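You operate a simulated robot arm through the tools that you are given. There is no shell and no other tool. Be economical: measure what you need, move in short steps, check, and stop when the job is done.

You run a simulated robot arm. Do the job below in one go: nothing can be reset, and whatever is moved stays where it is left.

Task
Wind the film back, put that reel on its peg and load the 1921 reel.
Fine: wind back before the gate opens; gate shut at the end; the lamp stays on, the dials as they are. Where these are worked on the way, their far stop is far enough and under half their travel is too little: film gate.

Only the result counts: the job must be done as asked and must still hold three seconds after the hand-in. Knocking over, shifting, dropping, spilling or breaking anything else fails it.

Robot
A 7-joint arm with a two-finger parallel gripper, fixed in place. Base frame: the origin is at the foot of the arm, x ahead of it, y to its left, z up; the work surface is at about z = 0.808. Readings come in m, degrees, newtons and seconds.
With the tool pointing down near the work surface it reaches from about 0.3 to 0.7 m from the base axis. Its first joint turns from -66.0 to 66.0 degrees. Payload 1.57 kg.
Tool frame: the origin (TCP) lies between the finger pads and is the grasp point; the fingertips stand 0.03 m ahead of it; z points along the fingers, y is the line along which they close. Largest opening 0.11 m; finger width 0.024, thickness 0.012; the body of the gripper, 0.048 by 0.112 m, starts 0.078 m behind the TCP.
Orientation is that of the tool frame in the base frame, as a unit quaternion [w, x, y, z]. With the fingers straight down and closing along the base's y, the tool's x points along the base's -x, its y along +y and its z along -z.

Tools
- The arm moves only by the tool step_arm. Its argument "targets" is a list of rows, each a list of 7 numbers: the turn, a rotation vector about the tool's x, y, z in degrees, then the shift along the tool's x, y, z in m, then the closure, from 0 (fully open) to 1 (shut). In form: [[rx, ry, rz, x, y, z, gripper], ...]. A call has 1 to 8 rows; each row shifts and turns the commanded pose from where the row before left it, along the tool's axes as they then stand. Rows are played at 5 a second. More than 0.05 m and 8.6 degrees between two rows, or a gripper value outside its range, and nothing of the call is played. Where a pose cannot be reached the arm comes as near as it can. A force on the tool above 40 N (or 10 N above the force at the start of the call, whichever is more), or a blocked arm, ends the call early, and 0.2 s more pass. Each finger travels about 0.108 m/s and halts on what it meets, pressing with about 30 N; the grip force reading is that of the motor and also rises with nothing between the fingers. The clock runs only during rows and for 0.2 s after the last one: add rows that do not move to give the fingers time. It gives the time, the measured TCP pose, the force on the tool (base axes), the opening and the grip force at its end, in the units of the frame above (readings bear some noise), with the torque about the TCP (base axes, N m) and any sound that the robot's microphone picked up, and new pictures: "show" is both (left out), scene, wrist or none.
- Cameras (640 x 400 px; columns grow to the right, rows downward): "scene" is fixed at [0.1563, -0.4065, 1.3758]; the picture's right is [0.83, -0.55, 0.00], its down [-0.38, -0.57, -0.73] and it looks along [0.41, 0.61, -0.68] (base axes); focal length 331 px, centre (320, 200). "wrist" rides on the gripper at [0.07, 0.016, -0.141] in the tool frame; the picture's right is [-0.23, 0.97, 0.00], its down [-0.86, -0.20, -0.48] and it looks along [-0.47, -0.11, 0.88] (tool axes); focal length 222 px, centre (320, 200). There is no depth. A picture from a camera that has moved, and an enlarged one, comes with that camera's place and axes in the base frame and with its lens. The place of the scene camera against the robot may be out by one fixed shift of up to 0.025 m in any direction.
- close_up(camera, box): a new picture of the part [left, top, right, bottom] of that camera's present view, enlarged. It takes no simulated time.
- hand_in(): hands the job in; it is judged then, once.

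Go step by step. Nothing tells you positions but the pictures and the camera data: compare them with the known pose of the tool, close in by small moves and look again before you grip or let go. The budget is 120 turns and 200 pictures, counting those below and the enlarged ones. Unless the task says otherwise, let go and move clear before handing in, and close with one line.

The tools are called by a JSON object that holds its "op" and its "data". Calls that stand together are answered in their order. step_arm: Moves the arm, as the interface text tells. Its arguments: {"type":"object","properties":{"targets":{"type":"array"},"show":{"type":"string","enum":["both","scene","wrist","none"]}},"required":["targets"]} The other tools are called the same way: close_up (camera, box) takes an enlarged picture of a part of a camera's view; hand_in () hands the job in.

At the start:

```text
clock: 0.0
eef_pos: [0.4068, -0.1111, 1.1224]
tcp_rot: [0.0, 0.0, 1.0, 0.001]
force: [0.1, 0.1, -0.3]
moment: [-0.01, 0.0, 0.01]
width: 0.1103
grip_force: 0.0
```

scene: 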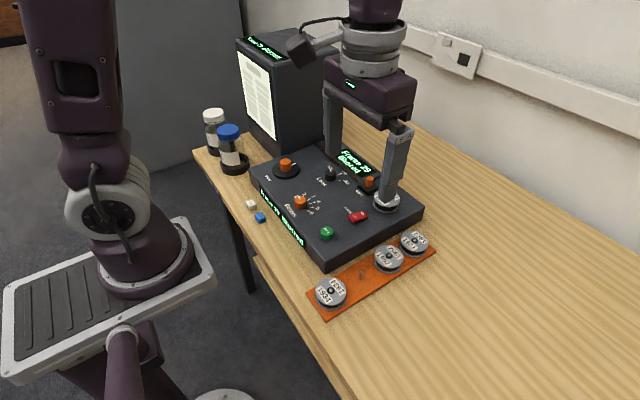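
wrist: 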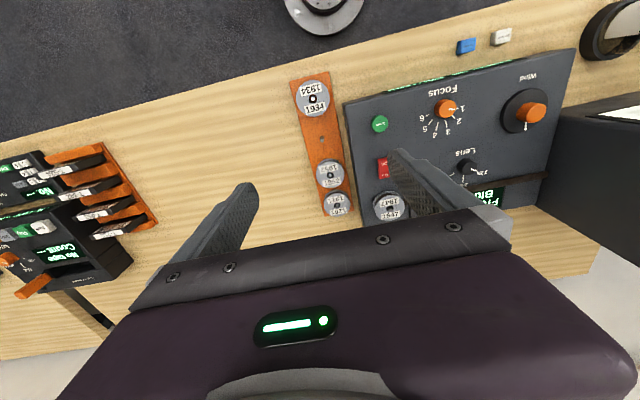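

I see a microfilm reader with a control panel, a reel loaded on it, and a rack with three reels and a free peg. I'll look closer before moving.

{"op": "close_up", "data": {"camera": "scene", "box": [240, 130, 440, 255]}}

{"op": "close_up", "data": {"camera": "wrist", "box": [280, 60, 440, 220]}}

{"op": "close_up", "data": {"camera": "scene", "box": [300, 220, 450, 315]}}

{"op": "close_up", "data": {"camera": "wrist", "box": [340, 30, 580, 220]}}

{"op": "close_up", "data": {"camera": "scene", "box": [220, 20, 340, 160]}}

```text
3.20 times, centred on (340, 192) of scene
camera zoom: at [0.1563, -0.4065, 1.3758], right [0.83, -0.55, 0.0], down [-0.38, -0.57, -0.73], along [0.41, 0.61, -0.68], focal length 1058 px, centre (256, 224)
```

zoom: 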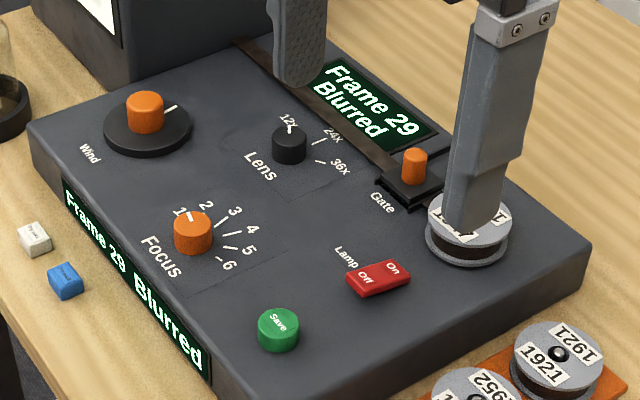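

```text
2.50 times, centred on (360, 140) of wrist
camera zoom: at [0.3359, -0.0956, 1.264], right [0.23, 0.97, 0.0], down [0.86, -0.2, 0.48], along [0.47, -0.11, -0.88], focal length 555 px, centre (220, 350)
```

zoom: 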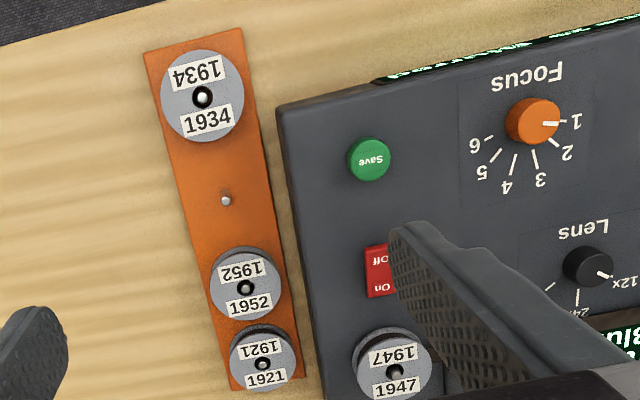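

```text
4.21 times, centred on (375, 268) of scene
camera zoom: at [0.1563, -0.4065, 1.3758], right [0.83, -0.55, 0.0], down [-0.38, -0.57, -0.73], along [0.41, 0.61, -0.68], focal length 1392 px, centre (88, -84)
```

zoom: 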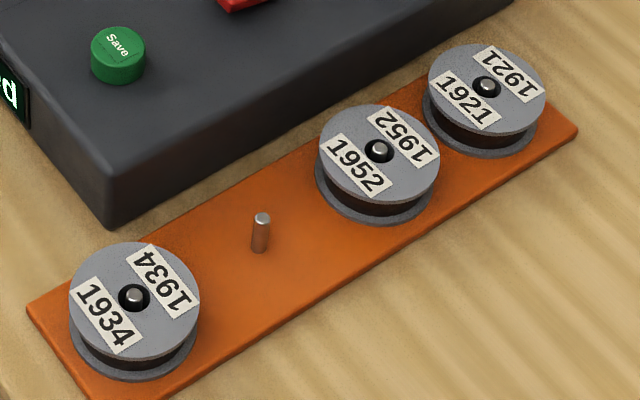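

```text
2.11 times, centred on (460, 125) of wrist
camera zoom: at [0.3359, -0.0956, 1.264], right [0.23, 0.97, 0.0], down [0.86, -0.2, 0.48], along [0.47, -0.11, -0.88], focal length 468 px, centre (25, 358)
```

zoom: 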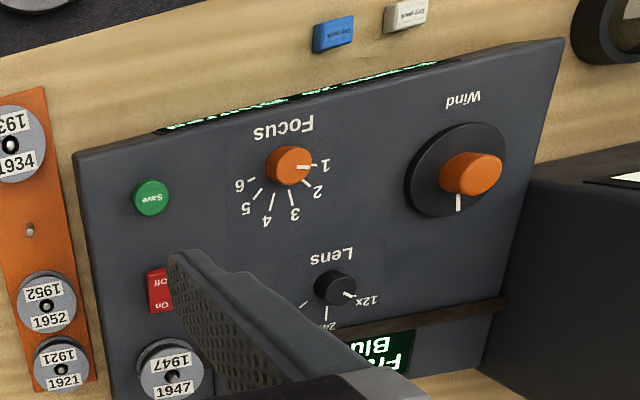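

```text
2.86 times, centred on (280, 90) of scene
camera zoom: at [0.1563, -0.4065, 1.3758], right [0.83, -0.55, 0.0], down [-0.38, -0.57, -0.73], along [0.41, 0.61, -0.68], focal length 944 px, centre (434, 514)
```

zoom: 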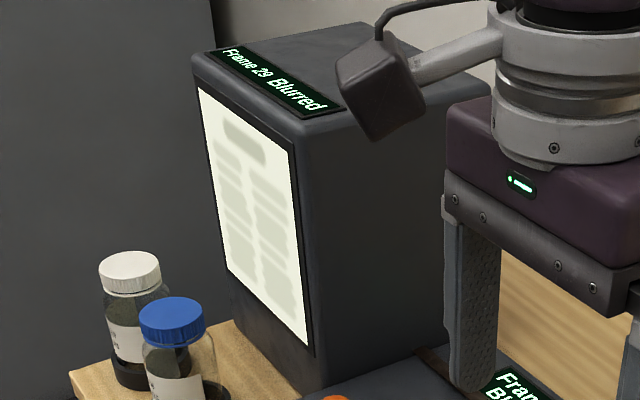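

The 1947 reel is loaded with the lamp on, and the 1921 reel is at the far end of the rack. I'll move the hand left to get a second viewpoint of the panel.

{"op": "step_arm", "data": {"targets": [[0, 0, 0, 0, 0.05, 0, 0], [0, 0, 0, 0, 0.05, 0, 0], [0, 0, 0, 0, 0.05, 0, 0], [0, 0, 0, 0, 0, 0, 0]]}}

{"op": "close_up", "data": {"camera": "wrist", "box": [200, 20, 480, 210]}}

{"op": "close_up", "data": {"camera": "scene", "box": [240, 130, 440, 255]}}

```text
clock: 1.0
eef_pos: [0.4063, 0.0385, 1.1232]
tcp_rot: [0.0, 0.001, 1.0, 0.0]
force: [-0.5, 0.9, -0.7]
moment: [0.0, 0.0, -0.03]
width: 0.1097
grip_force: 0.0
camera wrist: at [0.3361, 0.0541, 1.2647], right [0.23, 0.97, 0.0], down [0.86, -0.2, 0.48], along [0.47, -0.11, -0.88], focal length 222 px, centre (320, 200)
```

scene: 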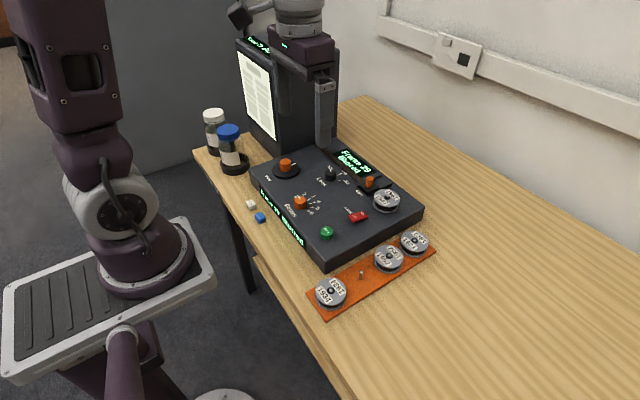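
wrist: 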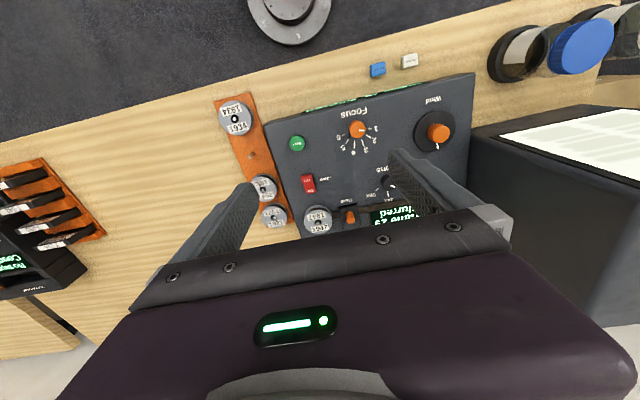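

```text
2.11 times, centred on (340, 115) of wrist
camera zoom: at [0.3361, 0.0541, 1.2647], right [0.23, 0.97, 0.0], down [0.86, -0.2, 0.48], along [0.47, -0.11, -0.88], focal length 468 px, centre (278, 379)
```

zoom: 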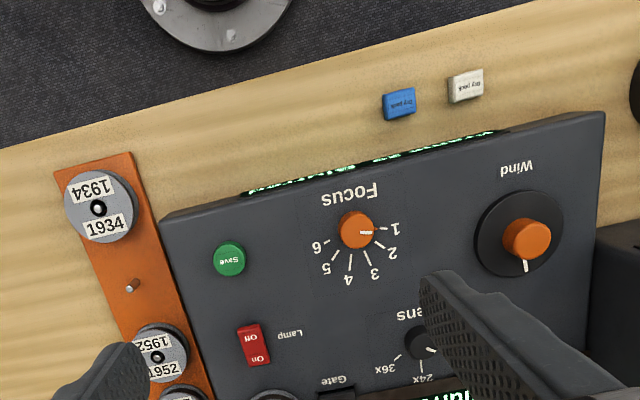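

```text
3.20 times, centred on (340, 192) of scene
camera zoom: at [0.1563, -0.4064, 1.3758], right [0.83, -0.55, 0.0], down [-0.38, -0.57, -0.73], along [0.41, 0.61, -0.68], focal length 1058 px, centre (256, 224)
```

zoom: 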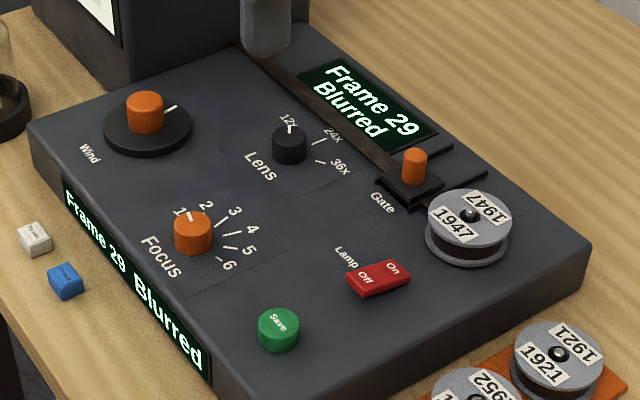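

The wind knob looks to be a central rotary knob at about (0.460, 0.233), with its top at z≈0.878. I'll hover above it and check.

{"op": "step_arm", "data": {"targets": [[0, 0, 0, -0.0108, 0.0389, 0.0266, 0], [0, 0, 0, -0.0108, 0.0389, 0.0266, 0], [0, 0, 0, -0.0108, 0.0389, 0.0266, 0], [0, 0, 0, -0.0108, 0.0389, 0.0266, 0], [0, 0, 0, -0.0105, 0.0389, 0.0266, 0], [0, 0, 0, 0, 0, 0, 0]]}}

```text
clock: 2.4
eef_pos: [0.4609, 0.2326, 0.9878]
tcp_rot: [0.0, 0.0, 1.0, 0.0]
force: [-0.3, -0.1, -0.6]
moment: [0.0, -0.04, 0.0]
width: 0.1101
grip_force: 0.0
camera wrist: at [0.3899, 0.2489, 1.1297], right [0.23, 0.97, 0.0], down [0.85, -0.2, 0.48], along [0.47, -0.11, -0.88], focal length 222 px, centre (320, 200)
```

scene: 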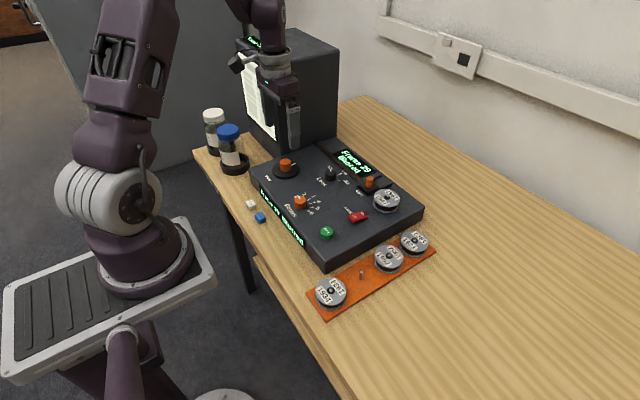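
wrist: 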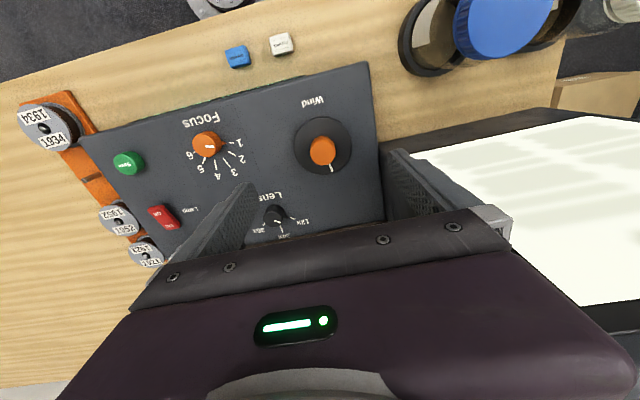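

The knob appears almost under the tool. I'll zoom in to refine its position and the panel height.

{"op": "close_up", "data": {"camera": "wrist", "box": [270, 90, 390, 190]}}

{"op": "close_up", "data": {"camera": "scene", "box": [240, 90, 340, 200]}}

```text
4.00 times, centred on (330, 140) of wrist
camera zoom: at [0.3899, 0.2489, 1.1297], right [0.23, 0.97, 0.0], down [0.85, -0.2, 0.48], along [0.47, -0.11, -0.88], focal length 888 px, centre (280, 440)
```

zoom: 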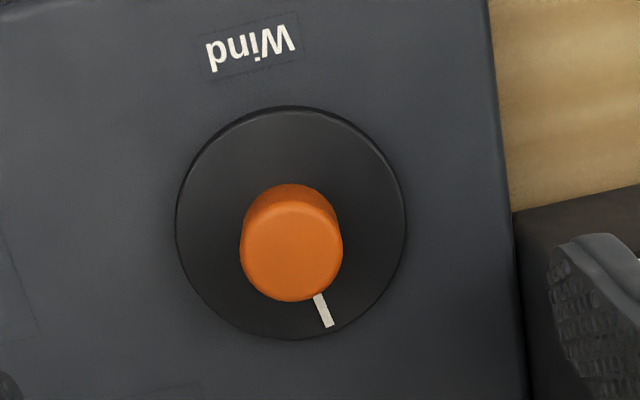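

```text
3.64 times, centred on (290, 145) of scene
camera zoom: at [0.1564, -0.4064, 1.3758], right [0.83, -0.55, 0.0], down [-0.38, -0.57, -0.73], along [0.41, 0.61, -0.68], focal length 1202 px, centre (429, 400)
```

zoom: 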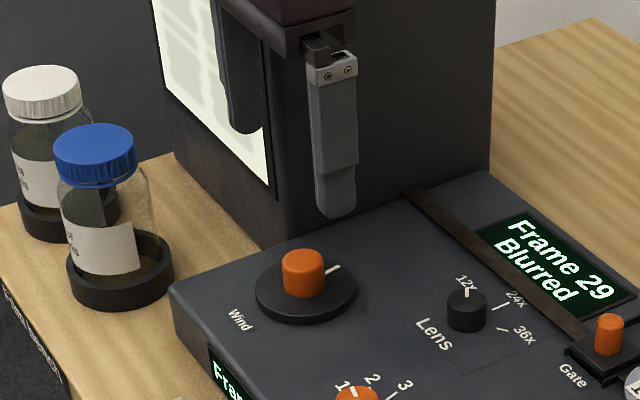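

The knob centre is about (0.4627, 0.2353) with a diameter of about 3 cm, and the tower side is near y≈0.313. I'll half-close the fingers and descend over the knob.

{"op": "step_arm", "data": {"targets": [[0, 0, 0, -0.0018, 0.0025, 0, 0.4], [0, 0, 0, 0, 0, 0.03, 0.4], [0, 0, 0, 0, 0, 0.03, 0.4], [0, 0, 0, 0, 0, 0.03, 0.4], [0, 0, 0, 0, 0, 0.01, 0.4], [0, 0, 0, 0, 0, 0, 0.4]]}}

```text
clock: 3.8
eef_pos: [0.4626, 0.2349, 0.8894]
tcp_rot: [0.0, 0.0, 1.0, 0.001]
force: [-0.9, 0.1, 2.7]
moment: [0.04, 0.0, -0.02]
width: 0.0657
grip_force: 0.1
camera wrist: at [0.3916, 0.2514, 1.0305], right [0.23, 0.97, 0.0], down [0.86, -0.2, 0.48], along [0.47, -0.11, -0.88], focal length 222 px, centre (320, 200)
```

scene: 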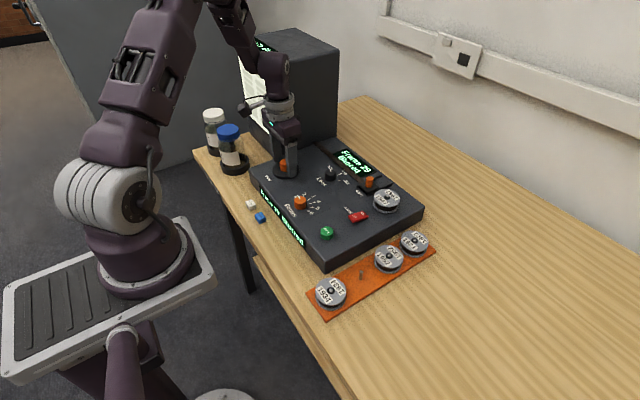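
wrist: 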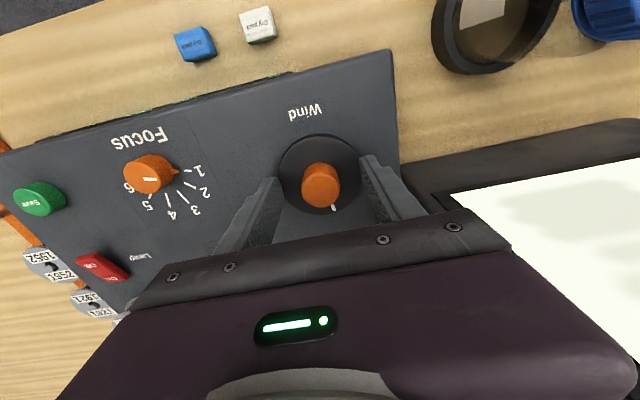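

The knob sits between the fingers. I'll close on it and try a small anticlockwise turn while watching the display.

{"op": "step_arm", "data": {"targets": [[0, 0, 0, 0, 0, 0, 1], [0, 0, 0, 0, 0, 0, 1], [0, 0, -8, 0, 0, 0, 1], [0, 0, -8, 0, 0, 0, 1], [0, 0, -8, 0, 0, 0, 1], [0, 0, 0, 0, 0, 0, 1]], "show": "wrist"}}

{"op": "close_up", "data": {"camera": "scene", "box": [240, 130, 400, 250]}}

```text
clock: 5.2
eef_pos: [0.4621, 0.2351, 0.8896]
tcp_rot: [-0.001, -0.209, 0.978, -0.001]
force: [5.8, -8.9, -13.6]
moment: [-0.03, -0.54, 0.0]
width: 0.0294
grip_force: 39.0
camera wrist: at [0.3914, 0.2208, 1.0307], right [-0.19, 0.98, 0.0], down [0.86, 0.17, 0.48], along [0.47, 0.09, -0.88], focal length 222 px, centre (320, 200)
```

wrist: 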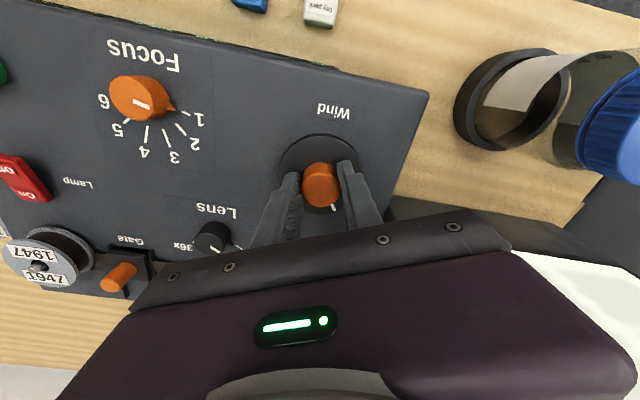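

```text
3.33 times, centred on (320, 190) of scene
camera zoom: at [0.1567, -0.4066, 1.3758], right [0.83, -0.55, 0.0], down [-0.38, -0.57, -0.73], along [0.41, 0.61, -0.68], focal length 1102 px, centre (320, 233)
```

zoom: 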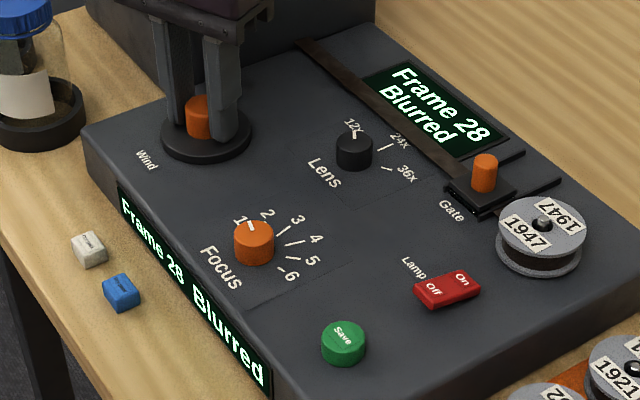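

Anticlockwise winds back, and the display now reads frame 28. I'll continue in the same direction.

{"op": "step_arm", "data": {"targets": [[0, 0, -8.5, 0, 0, 0, 1], [0, 0, -8.5, 0, 0, 0, 1], [0, 0, -8.5, 0, 0, 0, 1], [0, 0, -8.5, 0, 0, 0, 1], [0, 0, -8.5, 0, 0, 0, 1], [0, 0, -8.5, 0, 0, 0, 1], [0, 0, -8.5, 0, 0, 0, 1], [0, 0, -8.5, 0, 0, 0, 1]], "show": "none"}}

{"op": "close_up", "data": {"camera": "scene", "box": [240, 130, 400, 250]}}

```text
clock: 7.0
eef_pos: [0.4645, 0.2343, 0.8891]
tcp_rot: [-0.001, 0.72, -0.694, 0.001]
force: [24.5, -15.7, -7.0]
moment: [-0.39, -0.78, -0.4]
width: 0.0296
grip_force: 39.2
```

```text
3.33 times, centred on (320, 190) of scene
camera zoom: at [0.157, -0.4068, 1.3757], right [0.83, -0.55, 0.0], down [-0.38, -0.57, -0.73], along [0.4, 0.61, -0.68], focal length 1102 px, centre (320, 233)
```

zoom: 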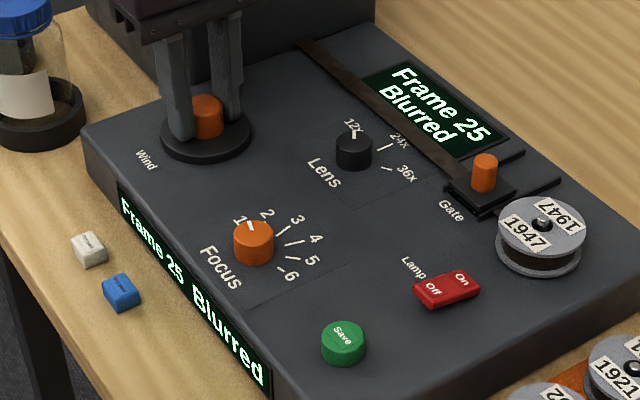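

That was 92° for 4 frames, so about 23° per frame. Lateral force is building a little, and I'll keep turning to see how far the wrist goes.

{"op": "step_arm", "data": {"targets": [[0, 0, -8.5, 0, 0, 0, 1], [0, 0, -8.5, 0, 0, 0, 1], [0, 0, -8.5, 0, 0, 0, 1], [0, 0, -8.5, 0, 0, 0, 1], [0, 0, -8.5, 0, 0, 0, 1], [0, 0, -8.5, 0, 0, 0, 1], [0, 0, -8.5, 0, 0, 0, 1], [0, 0, -8.5, 0, 0, 0, 1]], "show": "scene"}}

```text
clock: 8.8
eef_pos: [0.4623, 0.2362, 0.8883]
tcp_rot: [0.0, 0.985, -0.172, -0.001]
force: [10.6, 14.2, 0.7]
moment: [0.36, -0.42, -0.61]
width: 0.0296
grip_force: 38.6
```

scene: 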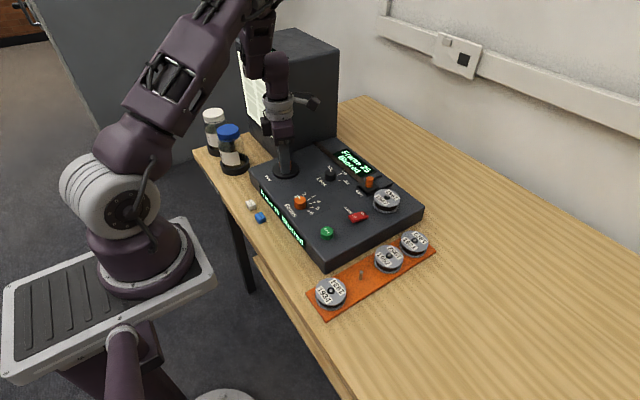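

The tool has turned to about -160°, but the display still seems to read 25. I'll zoom in on it.

{"op": "close_up", "data": {"camera": "scene", "box": [240, 130, 400, 250]}}

{"op": "close_up", "data": {"camera": "wrist", "box": [200, 100, 440, 250]}}

```text
3.33 times, centred on (320, 190) of scene
camera zoom: at [0.1566, -0.4061, 1.3759], right [0.83, -0.55, 0.0], down [-0.38, -0.57, -0.73], along [0.41, 0.61, -0.68], focal length 1102 px, centre (320, 233)
```

zoom: 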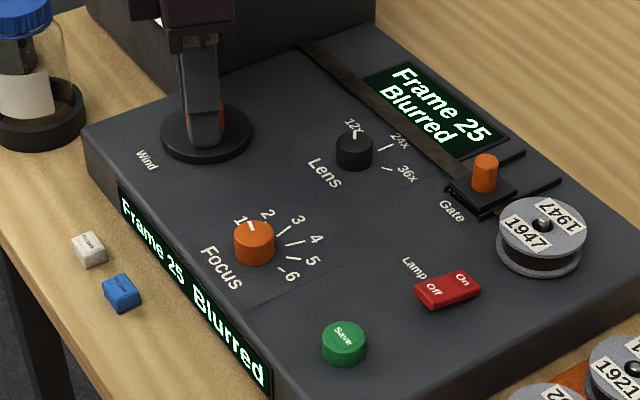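

```text
2.67 times, centred on (320, 175) of wrist
camera zoom: at [0.5207, 0.1971, 1.0307], right [-0.54, -0.84, 0.0], down [-0.74, 0.48, 0.48], along [-0.4, 0.26, -0.88], focal length 592 px, centre (320, 267)
```

zoom: 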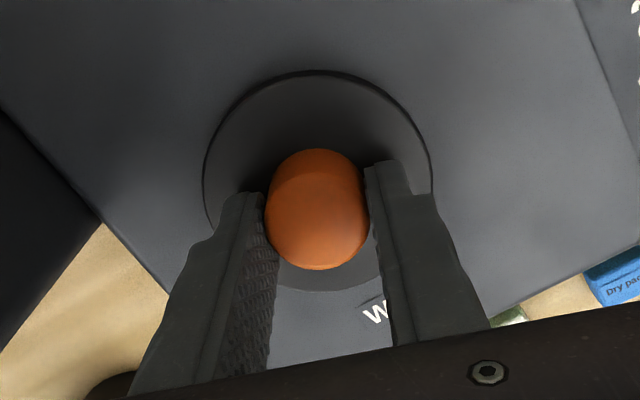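

The display stayed at 25, so either the knob slipped or it met a stop. I'll open the fingers and look at the pointer.

{"op": "step_arm", "data": {"targets": [[0, 0, 0, 0, 0, 0, 0.4], [0, 0, 0, 0, 0, 0, 0.4], [0, 0, 0, 0, 0, -0.03, 0.4], [0, 0, 0, 0, 0, -0.03, 0.4]]}}

{"op": "close_up", "data": {"camera": "wrist", "box": [240, 100, 400, 220]}}

{"op": "close_up", "data": {"camera": "scene", "box": [240, 130, 400, 250]}}

```text
clock: 9.2
eef_pos: [0.4612, 0.2285, 0.8897]
tcp_rot: [0.01, 0.984, -0.175, -0.002]
force: [0.3, -16.1, 17.4]
moment: [0.2, -0.07, -0.05]
width: 0.0533
grip_force: 0.0
stopped in row 1: the force on the tool passed its limit (the readings are from after the stop); the commanded pose is now the measured one
camera wrist: at [0.5202, 0.1915, 1.0315], right [-0.55, -0.84, 0.02], down [-0.73, 0.49, 0.47], along [-0.4, 0.25, -0.88], focal length 222 px, centre (320, 200)
```

scene: 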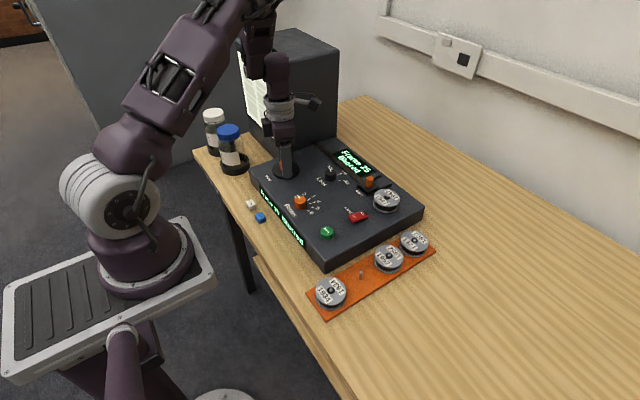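
wrist: 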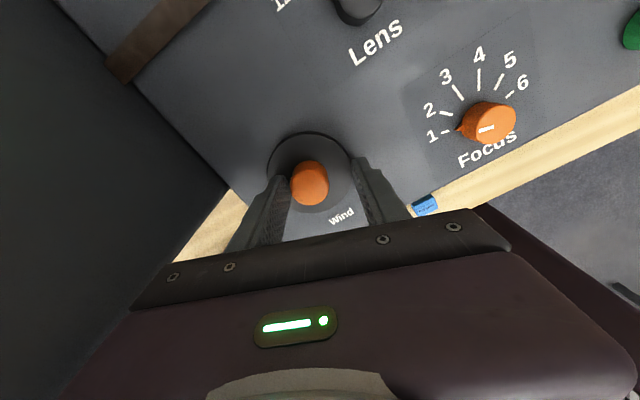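

```text
3.33 times, centred on (320, 160) of wrist
camera zoom: at [0.5202, 0.1915, 1.0315], right [-0.55, -0.84, 0.02], down [-0.73, 0.49, 0.47], along [-0.4, 0.25, -0.88], focal length 740 px, centre (320, 333)
```

zoom: 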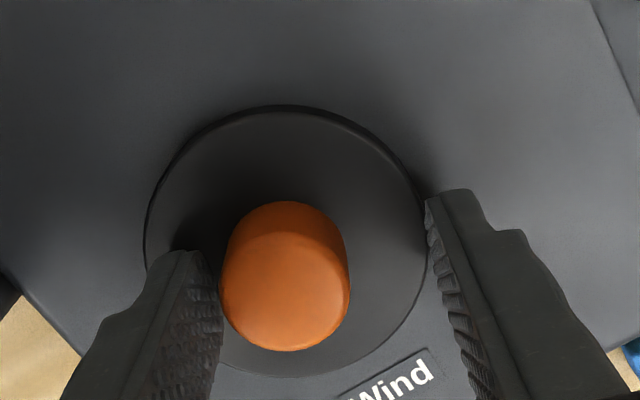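

```text
3.33 times, centred on (320, 190) of scene
camera zoom: at [0.1561, -0.407, 1.3757], right [0.83, -0.55, 0.0], down [-0.38, -0.57, -0.73], along [0.41, 0.61, -0.68], focal length 1102 px, centre (320, 233)
```

zoom: 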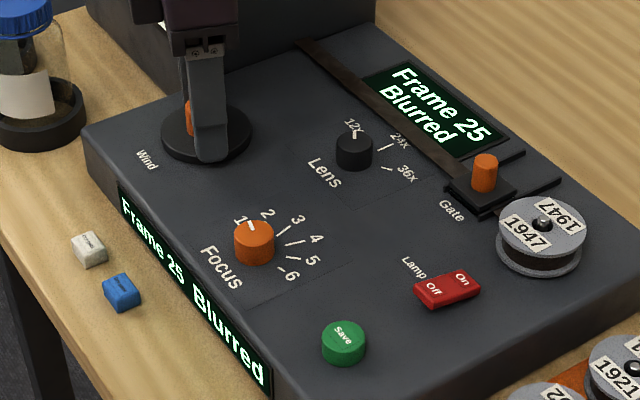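

The fingers are still touching the knob slightly. I'll rise straight up to clear it and look for the pointer.

{"op": "step_arm", "data": {"targets": [[0, 0, 0, 0, 0, 0, 0.3], [0, 0, 0, 0, 0, -0.02, 0.3], [0, 0, 0, 0, 0, -0.03, 0.3], [0, 0, 0, 0, 0, -0.03, 0.3]]}}

{"op": "close_up", "data": {"camera": "wrist", "box": [240, 80, 400, 200]}}

{"op": "close_up", "data": {"camera": "scene", "box": [260, 130, 340, 190]}}

```text
clock: 10.2
eef_pos: [0.4601, 0.2315, 0.9685]
tcp_rot: [0.008, 0.985, -0.174, -0.002]
force: [0.8, 0.7, -0.6]
moment: [0.03, -0.01, 0.05]
width: 0.0771
grip_force: 0.0
camera wrist: at [0.5196, 0.1949, 1.1109], right [-0.55, -0.84, 0.02], down [-0.73, 0.49, 0.48], along [-0.41, 0.25, -0.88], focal length 222 px, centre (320, 200)
```

scene: 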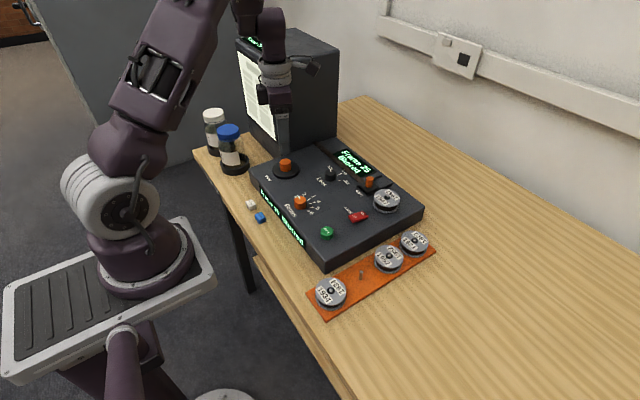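
wrist: 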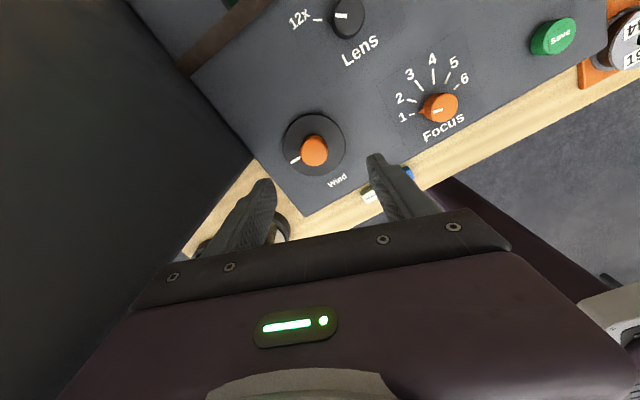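

```text
3.33 times, centred on (320, 140) of wrist
camera zoom: at [0.5196, 0.1949, 1.1109], right [-0.55, -0.84, 0.02], down [-0.73, 0.49, 0.48], along [-0.41, 0.25, -0.88], focal length 740 px, centre (320, 400)
```

zoom: 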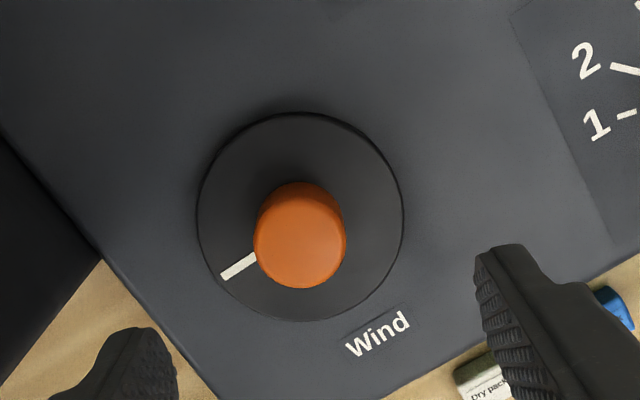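

```text
6.67 times, centred on (300, 160) of scene
camera zoom: at [0.1563, -0.4065, 1.3758], right [0.83, -0.55, 0.0], down [-0.38, -0.57, -0.73], along [0.41, 0.61, -0.68], focal length 2204 px, centre (453, 467)
```

zoom: 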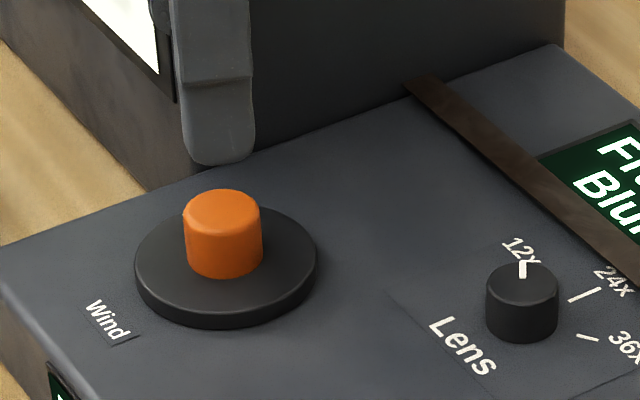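

The pointer shows the knob really turned about 100° and then slipped or met a stop. I'll turn the wrist back at height, remove the small tilt, and regrip.

{"op": "step_arm", "data": {"targets": [[0.94, 0, 0, 0, 0, 0, 0.4], [0, 0, 8.5, 0, 0, 0, 0.4], [0, 0, 8.5, 0, 0, 0, 0.4], [0, 0, 8.5, 0, 0, 0, 0.4], [0, 0, 8.5, 0, 0, 0, 0.4], [0, 0, 8.5, 0, 0, 0, 0.4], [0, 0, 8.5, 0, 0, 0, 0.4], [0, 0, 8.5, 0, 0, 0, 0.4]], "show": "none"}}

{"op": "step_arm", "data": {"targets": [[0, 0, 8.5, 0, 0, 0, 0.4], [0, 0, 8.5, 0, 0, 0, 0.4], [0, 0, 8.5, 0, 0, 0, 0.4], [0, 0, 8.5, 0, 0, 0, 0.4], [0, 0, 8.5, 0, 0, 0, 0.4], [0, 0, 8.5, 0, 0, 0, 0.4], [0, 0, 8.5, 0, 0, 0, 0.4], [0, 0, 8.5, 0, 0, 0, 0.4]], "show": "none"}}

{"op": "step_arm", "data": {"targets": [[0, 0, 8.5, 0, 0, 0, 0.4], [0, 0, 8.5, 0, 0, 0, 0.4], [0, 0, 8.5, 0, 0, 0, 0.4], [0, 0, 8.5, 0, 0, 0, 0.4], [0, 0, 8.5, 0, 0, 0, 0.4], [0, 0, 8.5, 0, 0, 0, 0.4], [0, 0, 8.5, 0, 0, 0, 0.4], [0, 0, 8.5, 0, 0, 0, 0.4]], "show": "none"}}

{"op": "step_arm", "data": {"targets": [[0, 0, 8.5, 0, 0, 0, 0.4], [0, 0, 8.5, 0, 0, 0, 0.4], [0, 0, 8.5, 0, 0, 0, 0.4], [0, 0, 8.5, 0, 0, 0, 0.4], [0, 0, 0, 0, 0, 0, 0.4]], "show": "both"}}

```text
clock: 12.0
eef_pos: [0.4613, 0.2313, 0.9683]
tcp_rot: [0.0, 0.768, -0.641, -0.001]
force: [-0.3, 0.2, -0.1]
moment: [0.02, 0.06, 0.0]
width: 0.0661
grip_force: 0.0
```

```text
clock: 13.8
eef_pos: [0.4606, 0.2312, 0.9687]
tcp_rot: [-0.001, -0.278, 0.961, 0.0]
force: [-0.2, 0.3, 0.5]
moment: [-0.02, -0.03, 0.0]
width: 0.0659
grip_force: 0.1
```

```text
clock: 15.6
eef_pos: [0.4619, 0.2317, 0.9672]
tcp_rot: [-0.001, 0.306, 0.952, 0.0]
force: [-0.1, 0.1, 0.7]
moment: [0.01, -0.03, 0.0]
width: 0.0657
grip_force: 0.0
```

```text
clock: 16.8
eef_pos: [0.46, 0.2328, 0.9687]
tcp_rot: [-0.001, 0.571, 0.821, 0.0]
force: [0.6, -0.2, -1.0]
moment: [-0.03, -0.01, 0.0]
width: 0.066
grip_force: 0.0
camera wrist: at [0.4505, 0.3024, 1.1106], right [0.99, 0.13, 0.0], down [0.11, -0.87, 0.48], along [0.06, -0.47, -0.88], focal length 222 px, centre (320, 200)
```

scene: 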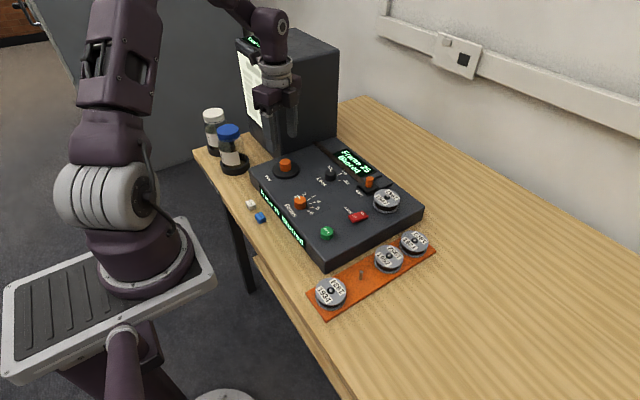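
wrist: 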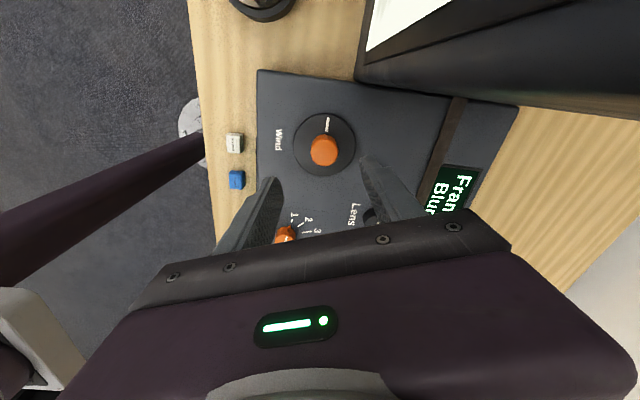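

The wrist is now at about +70°. I'll correct the centring, descend and grip, then turn and watch the frame count.

{"op": "step_arm", "data": {"targets": [[0, 0, 0, 0.0022, 0.0027, 0, 0.4], [0, 0, 0, 0, 0, 0.04, 0.4], [0, 0, 0, 0, 0, 0.042, 0.4], [0, 0, 0, 0, 0, 0, 1], [0, 0, 0, 0, 0, 0, 1]], "show": "wrist"}}

{"op": "step_arm", "data": {"targets": [[0, 0, -8, 0, 0, 0, 1], [0, 0, -8, 0, 0, 0, 1], [0, 0, -8, 0, 0, 0, 1], [0, 0, -8, 0, 0, 0, 1], [0, 0, -8, 0, 0, 0, 1], [0, 0, -8, 0, 0, 0, 1], [0, 0, 0, 0, 0, 0, 1]], "show": "scene"}}

{"op": "close_up", "data": {"camera": "scene", "box": [260, 130, 420, 250]}}

```text
clock: 17.8
eef_pos: [0.4651, 0.2347, 0.8886]
tcp_rot: [0.001, 0.57, 0.822, 0.003]
force: [10.9, 5.3, -0.2]
moment: [0.08, -0.47, 0.03]
width: 0.0296
grip_force: 27.1
stopped in row 4: the force on the tool passed its limit (the readings are from after the stop); the commanded pose is now the measured one
camera wrist: at [0.4536, 0.3054, 1.0309], right [0.99, 0.13, 0.0], down [0.11, -0.87, 0.48], along [0.07, -0.47, -0.88], focal length 222 px, centre (320, 200)
```

wrist: 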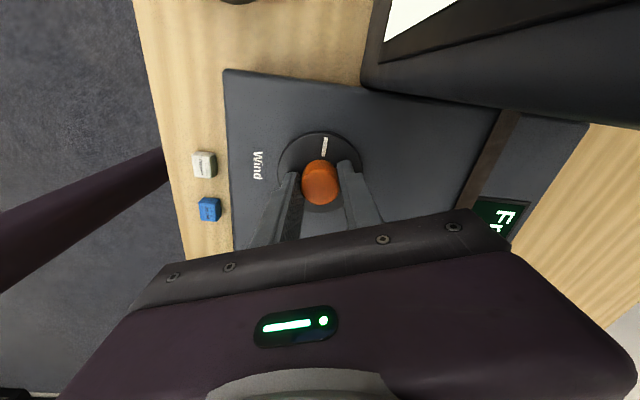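

```text
clock: 19.4
eef_pos: [0.4619, 0.2361, 0.8892]
tcp_rot: [-0.001, 0.185, 0.983, 0.003]
force: [1.0, 23.3, 27.2]
moment: [0.7, 0.54, -0.59]
width: 0.0293
grip_force: 39.0
```

scene: 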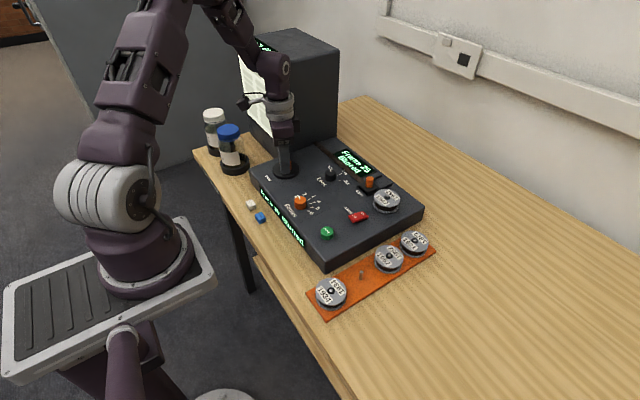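

```text
3.33 times, centred on (340, 190) of scene
camera zoom: at [0.156, -0.4061, 1.376], right [0.83, -0.55, 0.0], down [-0.38, -0.57, -0.73], along [0.41, 0.61, -0.68], focal length 1102 px, centre (253, 233)
```

zoom: 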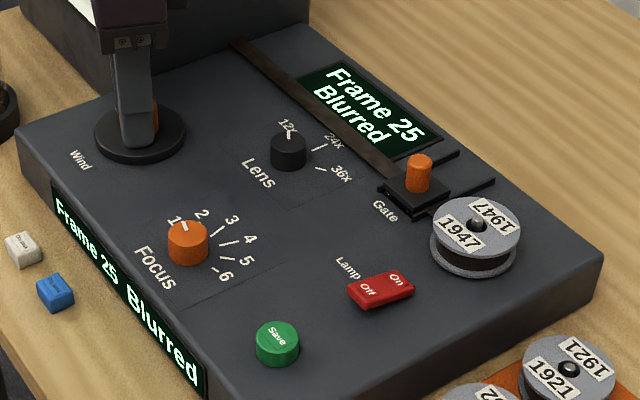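

It still reads 25 with about 0.6 N·m of torque, so this looks like a firm stop. I'll release gently and check the pointer.

{"op": "step_arm", "data": {"targets": [[0, 0, 6, 0, 0, 0, 1], [0, 0, 0, 0, 0, 0, 0.4], [0, 0, 0, 0, 0, 0, 0.4]], "show": "none"}}

{"op": "step_arm", "data": {"targets": [[0, 0, 0, 0, 0, 0, 0.4], [0, 0, 0, 0, 0, -0.03, 0.4], [0, 0, 0, 0, 0, -0.03, 0.4], [0, 0, 0, 0, 0, -0.03, 0.4]], "show": "wrist"}}

{"op": "close_up", "data": {"camera": "wrist", "box": [260, 80, 420, 200]}}

{"op": "close_up", "data": {"camera": "scene", "box": [240, 20, 400, 250]}}

```text
clock: 19.9
eef_pos: [0.4596, 0.2273, 0.8893]
tcp_rot: [-0.004, 0.24, 0.971, -0.006]
force: [-12.5, -11.4, 25.1]
moment: [0.29, -0.21, 0.03]
width: 0.0518
grip_force: 0.0
stopped in row 2: the force on the tool passed its limit (the readings are from after the stop); the commanded pose is now the measured one
```

```text
clock: 20.9
eef_pos: [0.4612, 0.2299, 0.9796]
tcp_rot: [-0.003, 0.239, 0.971, -0.006]
force: [-0.4, 0.4, 0.3]
moment: [-0.02, -0.01, -0.02]
width: 0.0659
grip_force: 0.1
camera wrist: at [0.4079, 0.2778, 1.1212], right [0.65, 0.76, -0.01], down [0.67, -0.57, 0.48], along [0.35, -0.32, -0.88], focal length 222 px, centre (320, 200)
```

wrist: 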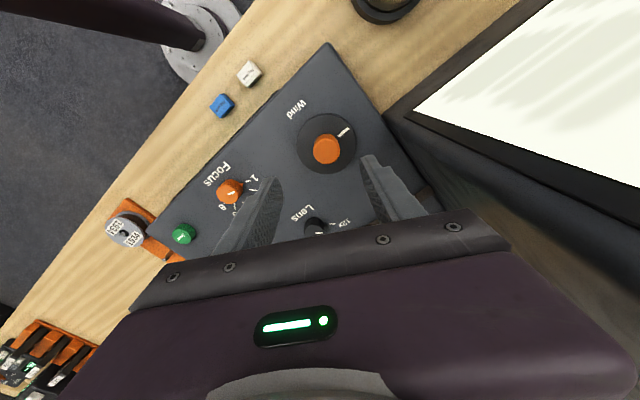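

```text
3.33 times, centred on (340, 140) of wrist
camera zoom: at [0.4079, 0.2778, 1.1212], right [0.65, 0.76, -0.01], down [0.67, -0.57, 0.48], along [0.35, -0.32, -0.88], focal length 740 px, centre (253, 400)
```

zoom: 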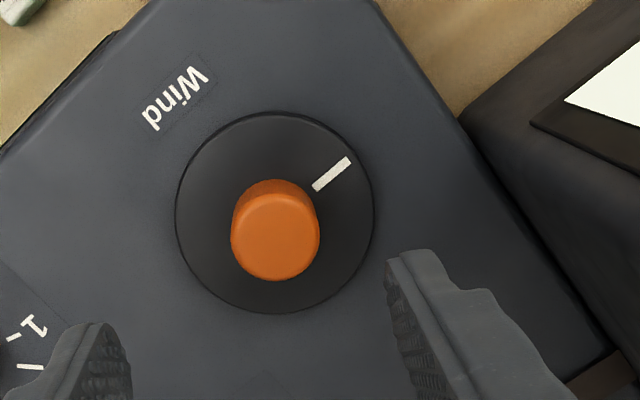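

```text
1.74 times, centred on (320, 135) of scene
camera zoom: at [0.1563, -0.4065, 1.3758], right [0.83, -0.55, 0.0], down [-0.38, -0.57, -0.73], along [0.41, 0.61, -0.68], focal length 575 px, centre (320, 313)
```

zoom: 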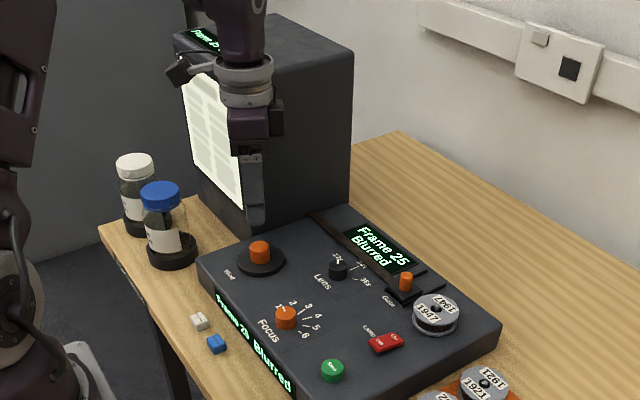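

The knob sits near 90° of turn. Earlier the fingertips were pressing on the disc, which may have confused things, so I'll regrip about 6 mm higher, well centred and untilted, and push to the stop again.

{"op": "step_arm", "data": {"targets": [[-0.78, -0.29, 0, 0.001, 0.0065, 0, 0.5], [0, 0, 0, 0, 0, 0.04, 0.5], [0, 0, 0, 0, 0, 0.044, 0.5], [0, 0, 0, 0, 0, 0, 0.5]], "show": "wrist"}}

{"op": "close_up", "data": {"camera": "wrist", "box": [240, 120, 400, 220]}}

```text
clock: 21.9
eef_pos: [0.4641, 0.2356, 0.8945]
tcp_rot: [0.002, 0.239, 0.971, 0.0]
force: [0.1, -0.9, -0.9]
moment: [-0.01, -0.03, -0.03]
width: 0.0549
grip_force: 0.0
camera wrist: at [0.4083, 0.2827, 1.0352], right [0.65, 0.76, 0.0], down [0.66, -0.57, 0.48], along [0.36, -0.31, -0.88], focal length 222 px, centre (320, 200)
```

wrist: 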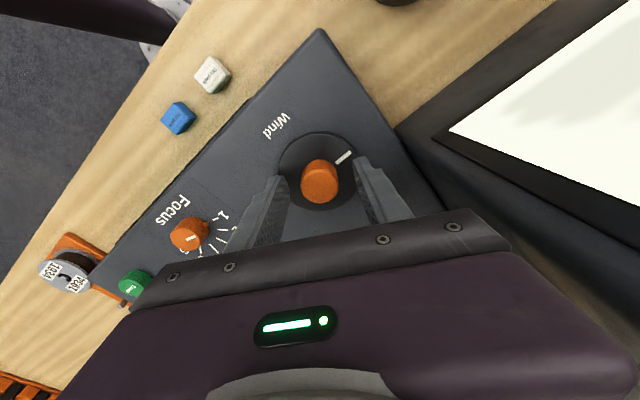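

```text
4.00 times, centred on (320, 170) of wrist
camera zoom: at [0.4083, 0.2827, 1.0352], right [0.65, 0.76, 0.0], down [0.66, -0.57, 0.48], along [0.36, -0.31, -0.88], focal length 888 px, centre (320, 320)
```

zoom: 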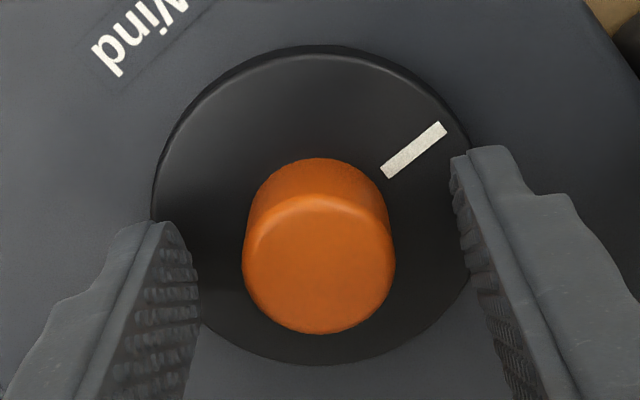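

The knob is well centred and clear of force. I'll close and turn anticlockwise again from this height.

{"op": "step_arm", "data": {"targets": [[0, 0, 0, 0, 0, 0, 1], [0, 0, 0, 0, 0, 0, 1], [0, 0, -5, 0, 0, 0, 1], [0, 0, -5, 0, 0, 0, 1], [0, 0, -5, 0, 0, 0, 1], [0, 0, -5, 0, 0, 0, 1]], "show": "wrist"}}

{"op": "close_up", "data": {"camera": "wrist", "box": [240, 120, 400, 220]}}

{"op": "close_up", "data": {"camera": "scene", "box": [260, 130, 420, 250]}}

```text
clock: 23.4
eef_pos: [0.4631, 0.2362, 0.8942]
tcp_rot: [0.001, 0.066, 0.998, 0.0]
force: [-3.8, -9.9, -1.8]
moment: [-0.24, 0.24, -0.31]
width: 0.0292
grip_force: 39.5
camera wrist: at [0.3957, 0.2606, 1.0359], right [0.35, 0.94, 0.0], down [0.82, -0.31, 0.48], along [0.45, -0.17, -0.88], focal length 222 px, centre (320, 200)
```

wrist: 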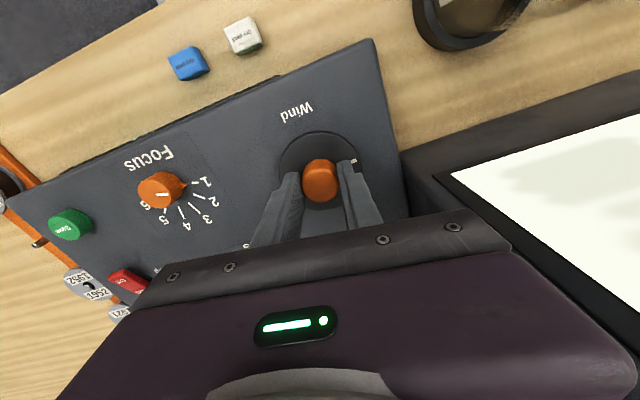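

```text
4.00 times, centred on (320, 170) of wrist
camera zoom: at [0.3957, 0.2606, 1.0359], right [0.35, 0.94, 0.0], down [0.82, -0.31, 0.48], along [0.45, -0.17, -0.88], focal length 888 px, centre (320, 320)
```

zoom: 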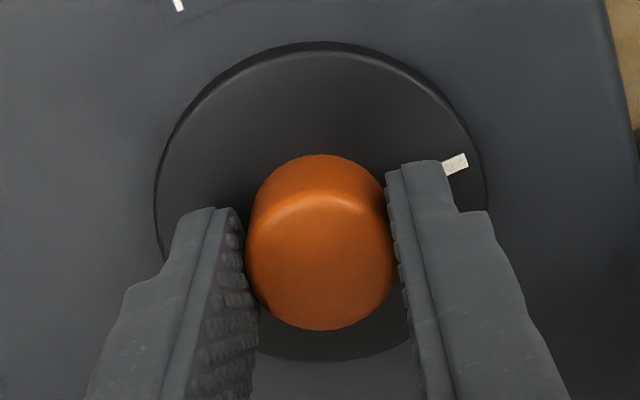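

```text
3.33 times, centred on (340, 190) of scene
camera zoom: at [0.1563, -0.4067, 1.3758], right [0.83, -0.55, 0.0], down [-0.38, -0.57, -0.73], along [0.41, 0.61, -0.68], focal length 1102 px, centre (253, 233)
```

zoom: 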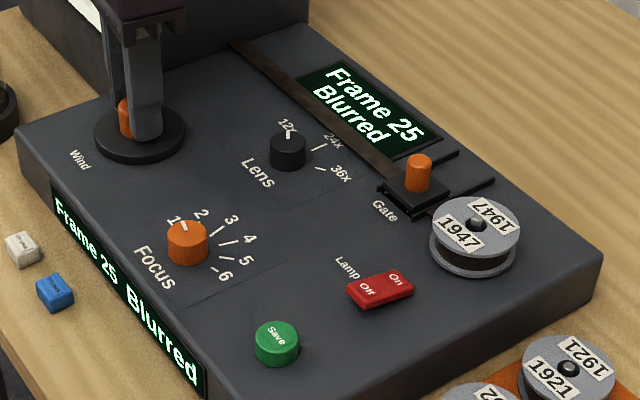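

It's a firm stop at about 90° and 25 frames. To be sure this is the film's start and not a ratchet or jog, I'll turn clockwise and see how the counter behaves.

{"op": "step_arm", "data": {"targets": [[0, 0, 8.5, 0, 0, 0, 1], [0, 0, 8.5, 0, 0, 0, 1], [0, 0, 8.5, 0, 0, 0, 1], [0, 0, 8.5, 0, 0, 0, 1], [0, 0, 8.5, 0, 0, 0, 1], [0, 0, 8.5, 0, 0, 0, 1], [0, 0, 8.5, 0, 0, 0, 1], [0, 0, 8.5, 0, 0, 0, 1]], "show": "wrist"}}

{"op": "close_up", "data": {"camera": "scene", "box": [260, 130, 420, 250]}}

```text
clock: 25.1
eef_pos: [0.4646, 0.2357, 0.8944]
tcp_rot: [0.0, 0.614, 0.789, 0.0]
force: [-2.5, -11.6, -2.5]
moment: [-0.93, -0.14, 0.01]
width: 0.0292
grip_force: 38.7
camera wrist: at [0.4617, 0.3074, 1.036], right [1.0, 0.02, 0.0], down [0.02, -0.88, 0.48], along [0.01, -0.48, -0.88], focal length 222 px, centre (320, 200)
```

wrist: 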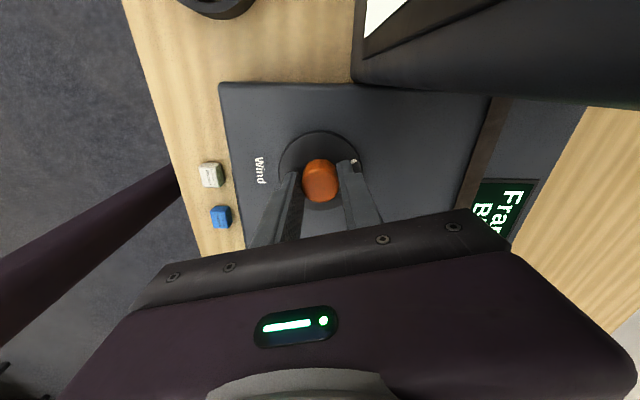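

```text
3.33 times, centred on (340, 190) of scene
camera zoom: at [0.1563, -0.4067, 1.3758], right [0.83, -0.55, 0.0], down [-0.38, -0.57, -0.73], along [0.41, 0.61, -0.68], focal length 1102 px, centre (253, 233)
```

zoom: 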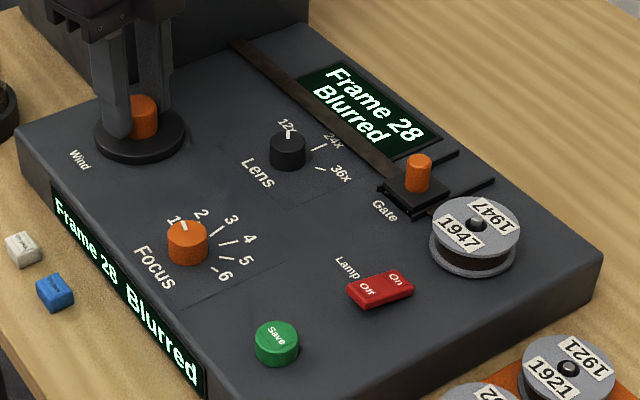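

The counter follows the knob (28 again), so the anticlockwise stop is the wound-back end. I'll turn back to that stop and a little beyond.

{"op": "step_arm", "data": {"targets": [[0, 0, -8.5, 0, 0, 0, 1], [0, 0, -8.5, 0, 0, 0, 1], [0, 0, -8.5, 0, 0, 0, 1], [0, 0, -8.5, 0, 0, 0, 1], [0, 0, -8.5, 0, 0, 0, 1], [0, 0, -8.5, 0, 0, 0, 1], [0, 0, -8.5, 0, 0, 0, 1], [0, 0, -8.5, 0, 0, 0, 1]], "show": "none"}}

{"op": "step_arm", "data": {"targets": [[0, 0, -8.5, 0, 0, 0, 1], [0, 0, -5, 0, 0, 0, 1], [0, 0, 0, 0, 0, 0, 0.9], [0, 0, 0, 0, 0, 0, 0.8], [0, 0, 0, 0, 0, 0, 0.7], [0, 0, 0, 0, 0, 0, 0.5]], "show": "wrist"}}

{"op": "close_up", "data": {"camera": "scene", "box": [260, 130, 420, 250]}}

```text
clock: 26.9
eef_pos: [0.4637, 0.2352, 0.8943]
tcp_rot: [-0.001, 0.066, 0.998, 0.001]
force: [-6.4, -15.6, 2.2]
moment: [-0.43, 0.11, -0.05]
width: 0.0294
grip_force: 39.4
```

```text
clock: 28.4
eef_pos: [0.4655, 0.2367, 0.894]
tcp_rot: [0.002, -0.051, 0.999, 0.001]
force: [-0.2, 0.1, -0.7]
moment: [0.04, 0.01, 0.02]
width: 0.055
grip_force: 0.1
camera wrist: at [0.3918, 0.2455, 1.0362], right [0.13, 0.99, 0.0], down [0.87, -0.11, 0.48], along [0.48, -0.06, -0.88], focal length 222 px, centre (320, 200)
```

wrist: 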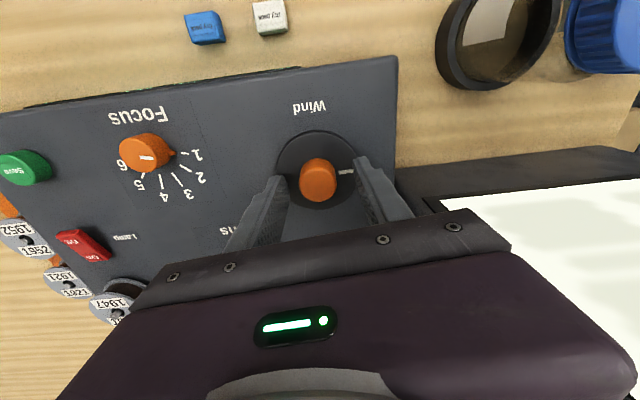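

```text
3.33 times, centred on (340, 190) of scene
camera zoom: at [0.1563, -0.4065, 1.3758], right [0.83, -0.55, 0.0], down [-0.38, -0.57, -0.73], along [0.41, 0.61, -0.68], focal length 1102 px, centre (253, 233)
```

zoom: 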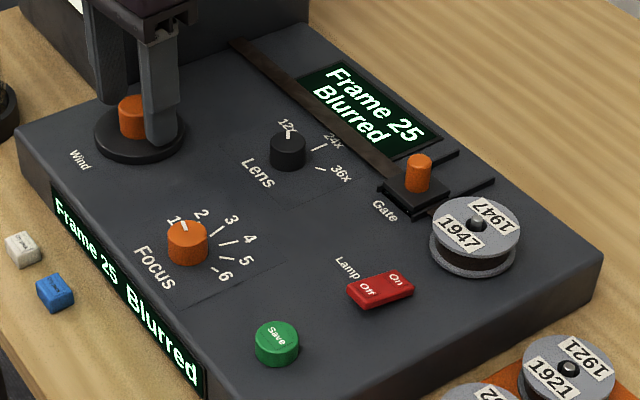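

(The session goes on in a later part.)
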